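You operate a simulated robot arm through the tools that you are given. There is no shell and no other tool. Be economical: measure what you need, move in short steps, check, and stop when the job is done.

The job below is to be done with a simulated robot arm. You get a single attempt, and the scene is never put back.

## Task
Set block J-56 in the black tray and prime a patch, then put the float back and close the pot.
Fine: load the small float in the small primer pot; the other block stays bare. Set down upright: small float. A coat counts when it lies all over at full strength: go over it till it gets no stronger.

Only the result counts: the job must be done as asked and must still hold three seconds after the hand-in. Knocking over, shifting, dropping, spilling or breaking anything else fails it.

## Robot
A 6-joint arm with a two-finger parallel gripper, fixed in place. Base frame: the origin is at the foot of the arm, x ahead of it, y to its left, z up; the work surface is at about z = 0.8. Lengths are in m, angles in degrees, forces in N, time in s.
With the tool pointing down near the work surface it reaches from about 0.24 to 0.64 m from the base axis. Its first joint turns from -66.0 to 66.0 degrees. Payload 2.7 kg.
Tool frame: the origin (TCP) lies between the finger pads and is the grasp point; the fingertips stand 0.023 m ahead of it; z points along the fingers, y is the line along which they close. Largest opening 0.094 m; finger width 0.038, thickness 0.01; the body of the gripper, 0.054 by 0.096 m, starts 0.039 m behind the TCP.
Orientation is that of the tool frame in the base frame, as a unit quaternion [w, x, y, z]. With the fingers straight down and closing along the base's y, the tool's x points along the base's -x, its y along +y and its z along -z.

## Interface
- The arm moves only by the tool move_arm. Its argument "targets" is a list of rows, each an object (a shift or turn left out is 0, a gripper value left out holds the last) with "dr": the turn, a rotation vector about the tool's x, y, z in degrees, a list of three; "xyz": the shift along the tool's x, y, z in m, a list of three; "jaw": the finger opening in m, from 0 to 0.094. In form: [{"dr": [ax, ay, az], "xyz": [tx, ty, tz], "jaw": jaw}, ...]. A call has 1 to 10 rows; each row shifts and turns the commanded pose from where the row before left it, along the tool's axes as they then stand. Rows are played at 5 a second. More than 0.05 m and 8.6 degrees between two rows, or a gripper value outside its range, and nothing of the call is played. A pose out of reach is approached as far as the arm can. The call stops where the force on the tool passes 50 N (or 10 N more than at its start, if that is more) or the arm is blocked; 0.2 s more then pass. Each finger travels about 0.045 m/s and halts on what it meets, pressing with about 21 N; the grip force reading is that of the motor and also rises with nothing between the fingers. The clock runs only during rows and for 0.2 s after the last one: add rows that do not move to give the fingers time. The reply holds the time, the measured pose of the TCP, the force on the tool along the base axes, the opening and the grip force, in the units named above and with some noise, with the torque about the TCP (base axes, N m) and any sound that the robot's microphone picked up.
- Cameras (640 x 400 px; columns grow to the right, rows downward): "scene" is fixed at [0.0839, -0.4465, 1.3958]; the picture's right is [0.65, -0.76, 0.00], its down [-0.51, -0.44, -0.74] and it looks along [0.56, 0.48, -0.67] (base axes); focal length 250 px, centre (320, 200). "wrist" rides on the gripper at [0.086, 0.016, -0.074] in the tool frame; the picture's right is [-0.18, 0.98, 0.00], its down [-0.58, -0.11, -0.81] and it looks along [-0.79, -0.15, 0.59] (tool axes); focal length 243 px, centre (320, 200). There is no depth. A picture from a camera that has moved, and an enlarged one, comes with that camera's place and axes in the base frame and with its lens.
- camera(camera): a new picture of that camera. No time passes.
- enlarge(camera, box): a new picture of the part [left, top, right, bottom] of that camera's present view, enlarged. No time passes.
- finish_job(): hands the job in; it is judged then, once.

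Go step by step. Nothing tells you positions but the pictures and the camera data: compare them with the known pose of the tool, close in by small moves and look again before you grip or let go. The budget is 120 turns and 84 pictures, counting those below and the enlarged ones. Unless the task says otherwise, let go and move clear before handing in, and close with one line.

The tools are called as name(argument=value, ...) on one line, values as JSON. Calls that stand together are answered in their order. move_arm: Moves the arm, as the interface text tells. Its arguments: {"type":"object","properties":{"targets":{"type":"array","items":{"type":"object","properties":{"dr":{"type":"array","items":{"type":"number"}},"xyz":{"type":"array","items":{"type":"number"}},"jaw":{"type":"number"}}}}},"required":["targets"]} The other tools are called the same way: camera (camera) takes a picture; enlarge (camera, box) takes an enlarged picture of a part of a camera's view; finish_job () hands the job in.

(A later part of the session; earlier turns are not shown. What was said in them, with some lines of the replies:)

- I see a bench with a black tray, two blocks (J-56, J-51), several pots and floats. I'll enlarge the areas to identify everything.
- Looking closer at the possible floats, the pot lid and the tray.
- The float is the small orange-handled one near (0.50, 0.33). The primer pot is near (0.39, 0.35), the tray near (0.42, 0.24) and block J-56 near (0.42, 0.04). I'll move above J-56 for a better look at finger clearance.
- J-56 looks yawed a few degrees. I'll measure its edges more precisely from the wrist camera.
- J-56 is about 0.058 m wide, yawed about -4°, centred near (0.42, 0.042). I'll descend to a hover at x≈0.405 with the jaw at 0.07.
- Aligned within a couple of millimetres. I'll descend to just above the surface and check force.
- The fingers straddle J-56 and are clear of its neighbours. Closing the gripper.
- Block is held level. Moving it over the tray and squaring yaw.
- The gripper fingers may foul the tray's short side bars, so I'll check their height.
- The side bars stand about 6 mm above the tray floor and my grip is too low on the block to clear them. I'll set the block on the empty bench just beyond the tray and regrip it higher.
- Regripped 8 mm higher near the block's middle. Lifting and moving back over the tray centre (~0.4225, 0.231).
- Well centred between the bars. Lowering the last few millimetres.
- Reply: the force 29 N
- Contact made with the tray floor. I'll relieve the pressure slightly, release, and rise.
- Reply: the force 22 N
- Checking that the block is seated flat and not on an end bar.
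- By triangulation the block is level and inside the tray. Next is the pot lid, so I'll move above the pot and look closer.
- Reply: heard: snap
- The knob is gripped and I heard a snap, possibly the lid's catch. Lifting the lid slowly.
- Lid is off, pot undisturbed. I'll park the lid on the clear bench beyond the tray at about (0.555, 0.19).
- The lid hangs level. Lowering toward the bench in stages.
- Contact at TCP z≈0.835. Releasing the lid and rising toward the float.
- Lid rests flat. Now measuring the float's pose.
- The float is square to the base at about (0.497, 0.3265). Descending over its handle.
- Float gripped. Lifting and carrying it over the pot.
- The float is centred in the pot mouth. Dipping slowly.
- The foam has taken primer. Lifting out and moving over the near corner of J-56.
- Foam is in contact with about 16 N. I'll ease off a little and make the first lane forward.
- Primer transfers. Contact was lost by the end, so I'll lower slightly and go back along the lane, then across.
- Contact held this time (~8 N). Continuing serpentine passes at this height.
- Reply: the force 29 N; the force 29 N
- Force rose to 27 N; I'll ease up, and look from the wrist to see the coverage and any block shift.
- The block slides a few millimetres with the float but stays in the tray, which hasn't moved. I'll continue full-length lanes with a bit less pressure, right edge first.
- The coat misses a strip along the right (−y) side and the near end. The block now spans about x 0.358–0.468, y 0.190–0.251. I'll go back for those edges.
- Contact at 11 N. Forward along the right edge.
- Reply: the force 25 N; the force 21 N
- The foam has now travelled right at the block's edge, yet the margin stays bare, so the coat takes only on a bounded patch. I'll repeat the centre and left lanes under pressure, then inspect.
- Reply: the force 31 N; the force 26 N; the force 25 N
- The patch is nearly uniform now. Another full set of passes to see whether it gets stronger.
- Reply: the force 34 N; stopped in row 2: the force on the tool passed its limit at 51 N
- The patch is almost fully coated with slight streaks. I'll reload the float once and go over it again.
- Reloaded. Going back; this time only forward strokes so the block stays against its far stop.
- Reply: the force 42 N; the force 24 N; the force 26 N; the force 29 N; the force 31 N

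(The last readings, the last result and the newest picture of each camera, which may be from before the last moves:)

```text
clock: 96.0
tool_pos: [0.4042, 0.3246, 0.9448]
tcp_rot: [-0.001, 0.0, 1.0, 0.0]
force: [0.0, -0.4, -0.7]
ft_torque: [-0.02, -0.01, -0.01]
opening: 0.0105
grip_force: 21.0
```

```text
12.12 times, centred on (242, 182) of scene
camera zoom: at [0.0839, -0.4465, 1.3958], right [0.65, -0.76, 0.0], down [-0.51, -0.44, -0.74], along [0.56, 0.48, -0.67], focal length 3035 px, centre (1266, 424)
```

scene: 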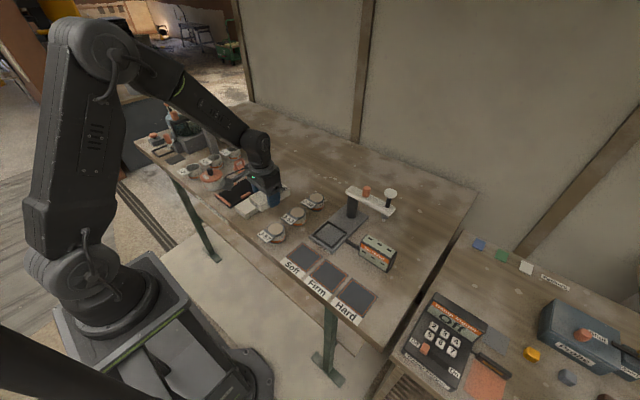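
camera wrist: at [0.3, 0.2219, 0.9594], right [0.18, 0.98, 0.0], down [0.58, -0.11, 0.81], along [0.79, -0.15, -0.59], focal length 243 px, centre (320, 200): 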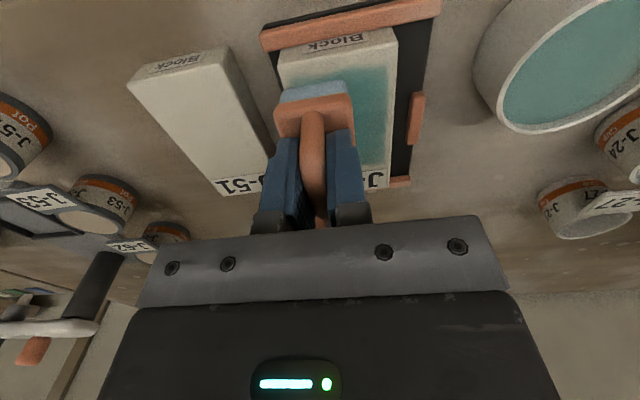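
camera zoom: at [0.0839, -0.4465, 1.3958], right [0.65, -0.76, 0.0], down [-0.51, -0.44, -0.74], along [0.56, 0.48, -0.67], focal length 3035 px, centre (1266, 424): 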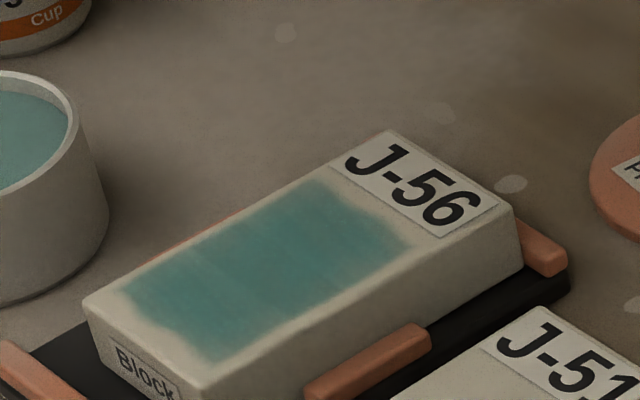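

The coat looks uniform; the near end had the least contact, so one more light set there from slightly further back, then the float goes home.

move_arm(targets=[{"xyz": [0.005, -0.04, 0]}, {"xyz": [0.005, -0.04, 0]}, {"xyz": [0.006, -0.037, 0]}, {"xyz": [0, 0, 0.03]}, {"xyz": [0, 0, 0.022]}, {"xyz": [0, 0, 0.008]}, {}])

move_arm(targets=[{"xyz": [-0.008, 0, 0.0002]}, {"xyz": [-0.008, 0, 0]}, {"xyz": [-0.008, 0, 0]}, {"xyz": [-0.008, 0, 0]}, {"xyz": [0, 0, -0.008]}, {"xyz": [0.032, 0.012, 0]}, {"xyz": [0, 0, 0.008]}, {}])

move_arm(targets=[{"xyz": [-0.008, 0, 0]}, {"xyz": [-0.008, 0, 0]}, {"xyz": [-0.008, 0, 0]}, {"xyz": [-0.008, 0, 0]}, {"xyz": [0, 0, -0.008]}, {"xyz": [0.032, 0.012, 0]}, {"xyz": [0, 0, 0.008]}, {}])

move_arm(targets=[{"xyz": [-0.008, 0, 0]}, {"xyz": [-0.008, 0, 0]}, {"xyz": [-0.008, 0, 0]}, {"xyz": [-0.008, 0, 0]}, {"xyz": [0, 0, -0.03]}, {"xyz": [0, 0, -0.03]}, {}])

```text
clock: 97.6
tool_pos: [0.3871, 0.2087, 0.8851]
tcp_rot: [0.001, -0.001, 1.0, 0.002]
force: [-14.5, -3.0, 45.5]
ft_torque: [-0.1, 0.48, 0.0]
opening: 0.0109
grip_force: 21.2
```

```text
clock: 99.4
tool_pos: [0.3871, 0.2176, 0.8863]
tcp_rot: [0.001, 0.0, 1.0, 0.001]
force: [-16.4, -10.2, 50.1]
ft_torque: [-0.41, 0.41, -0.06]
opening: 0.0104
grip_force: 20.7
```

```text
clock: 101.2
tool_pos: [0.3879, 0.2327, 0.8861]
tcp_rot: [0.001, 0.0, 1.0, 0.002]
force: [-7.6, -7.2, 41.5]
ft_torque: [-0.36, 0.23, -0.03]
opening: 0.0109
grip_force: 21.0
```

```text
clock: 102.8
tool_pos: [0.4191, 0.2314, 0.9437]
tcp_rot: [-0.002, 0.0, 1.0, 0.0]
force: [-0.2, 0.2, -1.6]
ft_torque: [0.02, 0.03, -0.02]
opening: 0.0107
grip_force: 21.1
```

Now moving the float back above its home spot and checking the block.

move_arm(targets=[{"xyz": [-0.025, 0.032, 0]}, {"xyz": [-0.025, 0.032, 0]}, {"xyz": [-0.026, 0.032, 0]}, {"xyz": [0, 0, 0.04]}, {"xyz": [0, 0, 0.03]}, {}])

enlarge(camera="scene", box=[210, 135, 282, 195])

```text
clock: 104.2
tool_pos: [0.4942, 0.3264, 0.8714]
tcp_rot: [-0.001, 0.0, 1.0, 0.001]
force: [-0.4, -0.5, 0.1]
ft_torque: [-0.02, 0.01, -0.01]
opening: 0.0108
grip_force: 21.6
```

```text
6.67 times, centred on (246, 165) of scene
camera zoom: at [0.0839, -0.4465, 1.3958], right [0.65, -0.76, 0.0], down [-0.51, -0.44, -0.74], along [0.56, 0.48, -0.67], focal length 1669 px, centre (813, 433)
```

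zoom: 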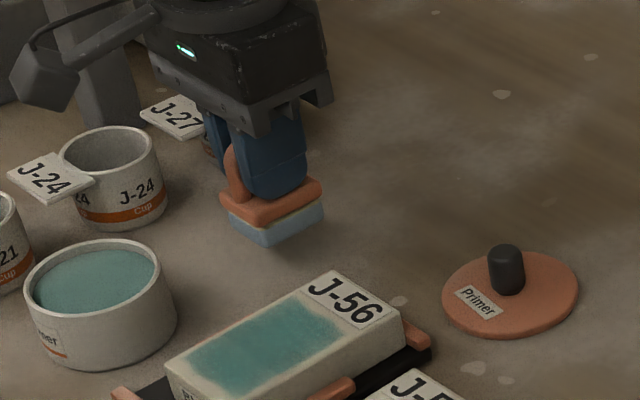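

move_arm(targets=[{"xyz": [0, 0, 0.008]}, {"xyz": [0, 0, 0.004]}, {}])

move_arm(targets=[{"xyz": [0, 0, 0.002]}, {"xyz": [0, 0, 0.0015]}, {}])

```text
clock: 105.0
tool_pos: [0.4951, 0.3288, 0.8602]
tcp_rot: [-0.002, 0.0, 1.0, 0.001]
force: [-1.1, 0.1, 0.1]
ft_torque: [-0.01, -0.03, -0.03]
opening: 0.0106
grip_force: 21.6
```

```text
clock: 105.8
tool_pos: [0.496, 0.3283, 0.8583]
tcp_rot: [-0.003, -0.001, 1.0, 0.001]
force: [-0.5, -0.3, 0.0]
ft_torque: [-0.02, 0.0, -0.02]
opening: 0.0106
grip_force: 20.6
```

move_arm(targets=[{"xyz": [0, 0, 0.0015]}, {"xyz": [0, 0, 0.0015]}, {}])

move_arm(targets=[{"xyz": [0, 0, 0.001]}, {"xyz": [0, 0, 0.001]}, {}])

```text
clock: 106.6
tool_pos: [0.4959, 0.3274, 0.8562]
tcp_rot: [-0.002, 0.0, 1.0, 0.0]
force: [0.1, 0.4, -0.4]
ft_torque: [-0.01, -0.02, 0.01]
opening: 0.0106
grip_force: 21.1
```

```text
clock: 107.4
tool_pos: [0.4947, 0.3272, 0.8533]
tcp_rot: [-0.002, -0.001, 1.0, -0.001]
force: [0.8, 0.0, -1.2]
ft_torque: [0.0, -0.04, 0.01]
opening: 0.0105
grip_force: 20.7
```

move_arm(targets=[{"xyz": [0, 0, 0.001]}, {"xyz": [0, 0, 0.001]}, {}])

enlarge(camera="scene", box=[225, 145, 273, 175])

```text
clock: 108.2
tool_pos: [0.4952, 0.328, 0.8507]
tcp_rot: [-0.002, 0.0, 1.0, 0.001]
force: [-0.1, 0.1, 1.4]
ft_torque: [-0.03, -0.05, -0.02]
opening: 0.0107
grip_force: 21.1
```

```text
13.33 times, centred on (249, 160) of scene
camera zoom: at [0.0838, -0.4465, 1.3958], right [0.65, -0.76, 0.0], down [-0.51, -0.44, -0.74], along [0.56, 0.48, -0.67], focal length 3338 px, centre (1267, 733)
```

zoom: 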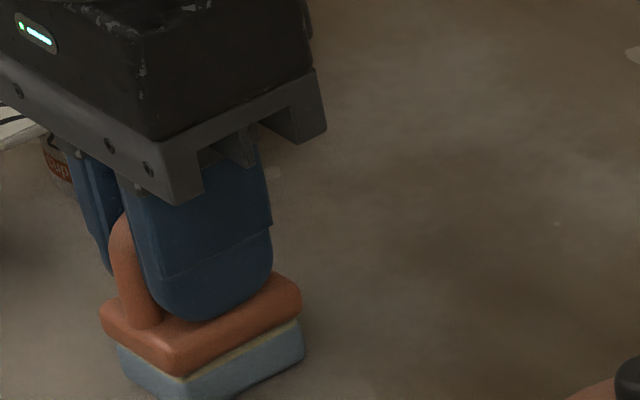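

Just in contact. One last touch, then release and rise straight up.

move_arm(targets=[{"xyz": [0, 0, 0.0005]}, {}, {"jaw": 0.04}, {}, {}, {}])

move_arm(targets=[{"xyz": [0, 0, -0.02]}, {"xyz": [0, 0, -0.04]}, {"xyz": [0, 0, -0.04]}, {"xyz": [-0.02, -0.045, 0]}, {"xyz": [-0.02, -0.045, 0]}, {"xyz": [-0.016, -0.045, 0]}, {}])

enlarge(camera="scene", box=[200, 120, 300, 200])

```text
clock: 109.6
tool_pos: [0.4953, 0.3285, 0.8521]
tcp_rot: [-0.002, 0.0, 1.0, 0.001]
force: [-0.1, 0.6, 7.8]
ft_torque: [-0.12, -0.04, -0.02]
opening: 0.04
grip_force: 0.1
```

```text
clock: 111.2
tool_pos: [0.5516, 0.1917, 0.9542]
tcp_rot: [-0.001, -0.001, 1.0, 0.0]
force: [-0.3, 0.4, 0.5]
ft_torque: [-0.03, -0.01, -0.01]
opening: 0.0399
grip_force: 0.1
```

```text
5.00 times, centred on (250, 160) of scene
camera zoom: at [0.0838, -0.4465, 1.3958], right [0.65, -0.76, 0.0], down [-0.51, -0.44, -0.74], along [0.56, 0.48, -0.67], focal length 1252 px, centre (670, 400)
```

zoom: 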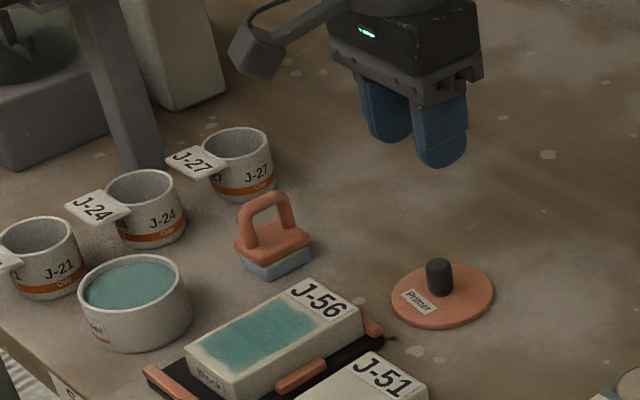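

Float stands upright at home. Back down to the lid knob at the pose where I released it.

move_arm(targets=[{"xyz": [0, 0, 0.04]}, {"xyz": [0, 0, 0.04]}, {}])

camera(camera="wrist")

```text
clock: 112.0
tool_pos: [0.5524, 0.1948, 0.8716]
tcp_rot: [-0.002, 0.0, 1.0, 0.0]
force: [0.4, -0.3, 0.6]
ft_torque: [-0.04, -0.03, 0.02]
opening: 0.04
grip_force: 0.1
```

```text
5 pictures are left
camera wrist: at [0.4677, 0.2104, 0.9452], right [0.18, 0.98, 0.0], down [0.58, -0.11, 0.8], along [0.79, -0.15, -0.59], focal length 243 px, centre (320, 200)
```

wrist: 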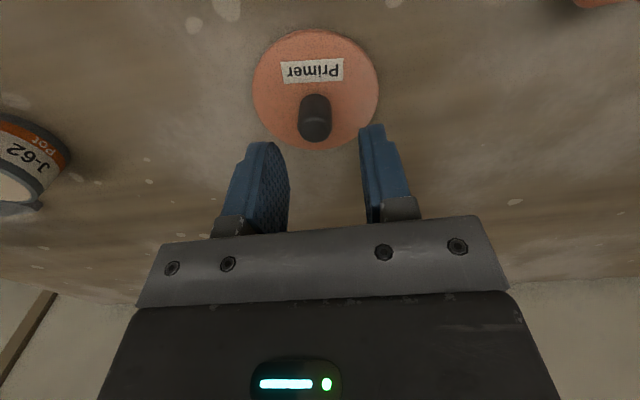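

move_arm(targets=[{"xyz": [0, -0.002, 0.02]}, {"xyz": [0, 0, 0.0145]}, {}, {"jaw": 0.01}, {}, {}, {}, {}])

```text
clock: 113.8
tool_pos: [0.5525, 0.1922, 0.835]
tcp_rot: [-0.002, 0.0, 1.0, 0.0]
force: [-0.3, 0.1, -0.7]
ft_torque: [0.01, 0.01, 0.01]
opening: 0.0186
grip_force: 21.0
```

Knob gripped. Carrying the lid back above the pot along the reverse path.

move_arm(targets=[{"xyz": [0, 0, -0.04]}, {"xyz": [0, 0, -0.04]}, {"xyz": [0, 0, -0.04]}, {"xyz": [0.0336, 0.0292, 0]}, {"xyz": [0.0336, 0.0292, 0]}, {"xyz": [0.0336, 0.0292, 0]}, {"xyz": [0.0336, 0.0292, 0]}, {"xyz": [0.0336, 0.0292, 0]}, {}])

move_arm(targets=[{"xyz": [0, 0, 0.03]}, {"xyz": [0, 0, 0.03]}, {}])

enlarge(camera="scene", box=[180, 140, 244, 188])

```text
clock: 115.8
tool_pos: [0.3878, 0.3368, 0.957]
tcp_rot: [-0.002, -0.001, 1.0, 0.001]
force: [0.1, 0.1, -1.2]
ft_torque: [0.03, 0.0, 0.02]
opening: 0.0188
grip_force: 20.1
```

```text
clock: 116.6
tool_pos: [0.3858, 0.3339, 0.8973]
tcp_rot: [-0.002, 0.0, 1.0, 0.0]
force: [-0.2, -0.3, -1.0]
ft_torque: [0.01, 0.0, -0.01]
opening: 0.0191
grip_force: 20.9
```

```text
8.33 times, centred on (212, 164) of scene
camera zoom: at [0.0839, -0.4465, 1.3958], right [0.65, -0.76, 0.0], down [-0.51, -0.44, -0.74], along [0.56, 0.48, -0.67], focal length 2086 px, centre (1220, 500)
```

zoom: 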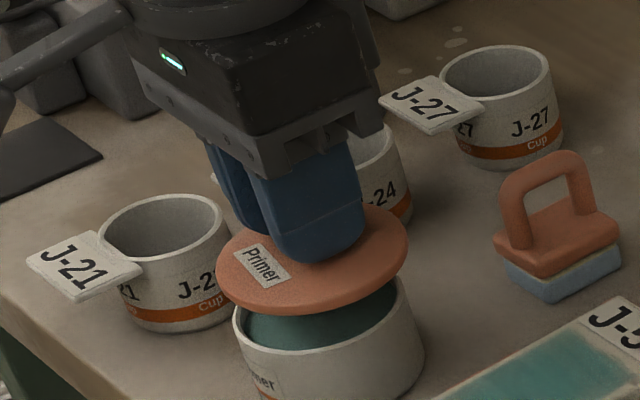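

The lid is roughly 2–3 mm off the original grip pose by the readings; small correction, then re-read.

move_arm(targets=[{"xyz": [0.0025, 0.0025, 0]}, {}])

move_arm(targets=[{}])

move_arm(targets=[{}])

move_arm(targets=[{"xyz": [0, 0, 0.006]}, {}])

```text
clock: 117.2
tool_pos: [0.3844, 0.3376, 0.8973]
tcp_rot: [-0.002, -0.001, 1.0, 0.001]
force: [0.3, -0.5, -0.6]
ft_torque: [0.02, 0.0, 0.0]
opening: 0.0185
grip_force: 21.3
```

```text
clock: 117.6
tool_pos: [0.3834, 0.3371, 0.8984]
tcp_rot: [-0.001, -0.001, 1.0, 0.0]
force: [-0.5, -0.1, -0.2]
ft_torque: [0.02, 0.0, 0.02]
opening: 0.0189
grip_force: 20.6
```

```text
clock: 118.0
tool_pos: [0.3837, 0.3374, 0.8975]
tcp_rot: [-0.001, 0.0, 1.0, 0.002]
force: [-0.3, 0.3, 0.1]
ft_torque: [0.02, -0.02, 0.0]
opening: 0.0188
grip_force: 21.2
```

```text
clock: 118.6
tool_pos: [0.3829, 0.3371, 0.8926]
tcp_rot: [-0.002, 0.001, 1.0, 0.001]
force: [-0.2, 0.6, 0.4]
ft_torque: [-0.01, -0.02, -0.01]
opening: 0.0189
grip_force: 21.1
```

Now at (0.3836, 0.3373), within a millimetre of the original. Lowering gently.

move_arm(targets=[{"xyz": [-0.0007, 0.0005, 0.007]}, {"xyz": [0, 0, 0.006]}, {}])

move_arm(targets=[{"xyz": [0, 0, 0.002]}, {"xyz": [0, 0, 0.001]}, {}])

enlarge(camera="scene", box=[188, 150, 236, 190])

```text
clock: 119.4
tool_pos: [0.3835, 0.339, 0.8776]
tcp_rot: [-0.002, 0.0, 1.0, 0.001]
force: [0.0, 0.5, 0.1]
ft_torque: [0.04, -0.01, 0.0]
opening: 0.0189
grip_force: 21.3
```

```text
clock: 120.2
tool_pos: [0.3829, 0.3393, 0.8767]
tcp_rot: [-0.002, 0.0, 1.0, 0.001]
force: [-0.6, -5.7, 6.8]
ft_torque: [-0.09, 0.01, 0.01]
opening: 0.0185
grip_force: 21.0
heard: snap
```

```text
10.00 times, centred on (212, 170) of scene
camera zoom: at [0.0838, -0.4467, 1.3957], right [0.65, -0.76, 0.0], down [-0.51, -0.44, -0.74], along [0.56, 0.48, -0.67], focal length 2504 px, centre (1400, 500)
```

zoom: 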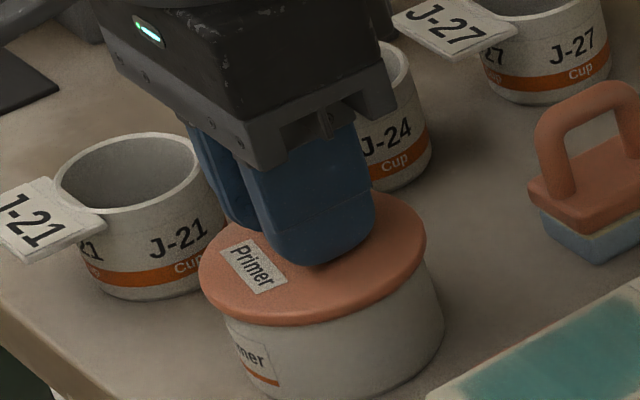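

The lid snapped shut. Releasing and moving clear.

move_arm(targets=[{"jaw": 0.045}, {}, {}, {}, {"xyz": [0, 0, -0.02]}, {"xyz": [0, 0, -0.04]}, {"xyz": [0, 0, -0.04]}, {"xyz": [0.01, -0.04, -0.04]}, {"xyz": [0.01, -0.04, -0.04]}, {}])

enlarge(camera="scene", box=[190, 140, 286, 200])

```text
refused: row 8 steps farther than a row can; nothing moved
```

```text
6.67 times, centred on (238, 170) of scene
camera zoom: at [0.0838, -0.4467, 1.3957], right [0.65, -0.76, 0.0], down [-0.51, -0.44, -0.74], along [0.56, 0.48, -0.67], focal length 1669 px, centre (867, 400)
```

zoom: 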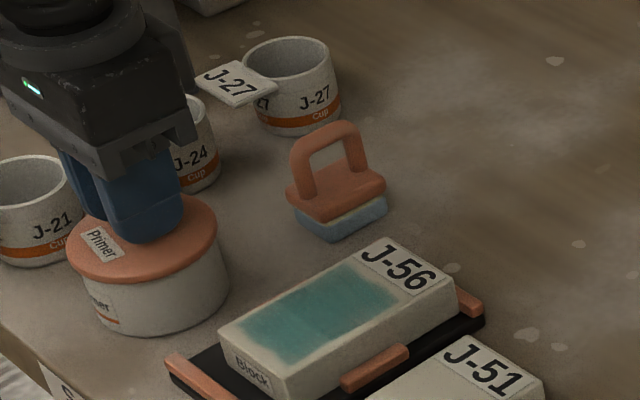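

move_arm(targets=[{"jaw": 0.045}, {}, {}, {}, {"xyz": [0, 0, -0.02]}, {"xyz": [0, 0, -0.04]}, {"xyz": [0, 0, -0.04]}, {"xyz": [0.01, -0.025, -0.03]}, {"xyz": [0.01, -0.025, -0.03]}, {}])

enlarge(camera="scene", box=[190, 140, 286, 200])

```text
clock: 122.4
tool_pos: [0.3661, 0.2921, 1.0335]
tcp_rot: [-0.001, 0.0, 1.0, 0.0]
force: [-0.2, 0.2, 0.4]
ft_torque: [0.0, 0.03, 0.01]
opening: 0.0452
grip_force: 0.0
```

```text
6.67 times, centred on (238, 170) of scene
camera zoom: at [0.0838, -0.4465, 1.3958], right [0.65, -0.76, 0.0], down [-0.51, -0.44, -0.74], along [0.56, 0.48, -0.67], focal length 1669 px, centre (867, 400)
```

zoom: 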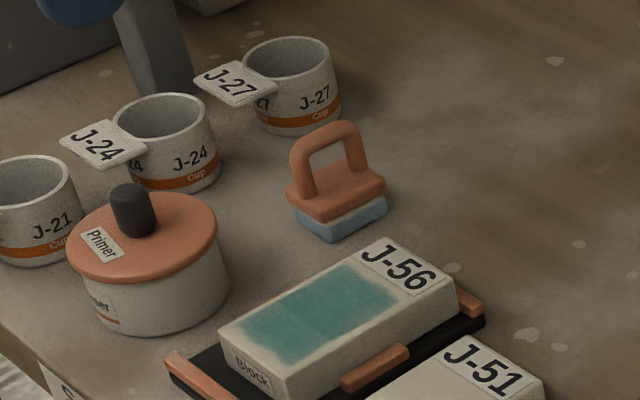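

The pot is closed, the float stands upright at home, J-56 sits coated in the tray and J-51 is bare. Handing in.

finish_job()

```text
The job is handed in.
```

I set J-56 in the black tray and primed its patch, with the small float back upright in its place, the pot lid snapped shut and J-51 left bare. The coat looked even in the last picture, but I judged full strength by eye; a narrow margin round the patch and the label took no primer.
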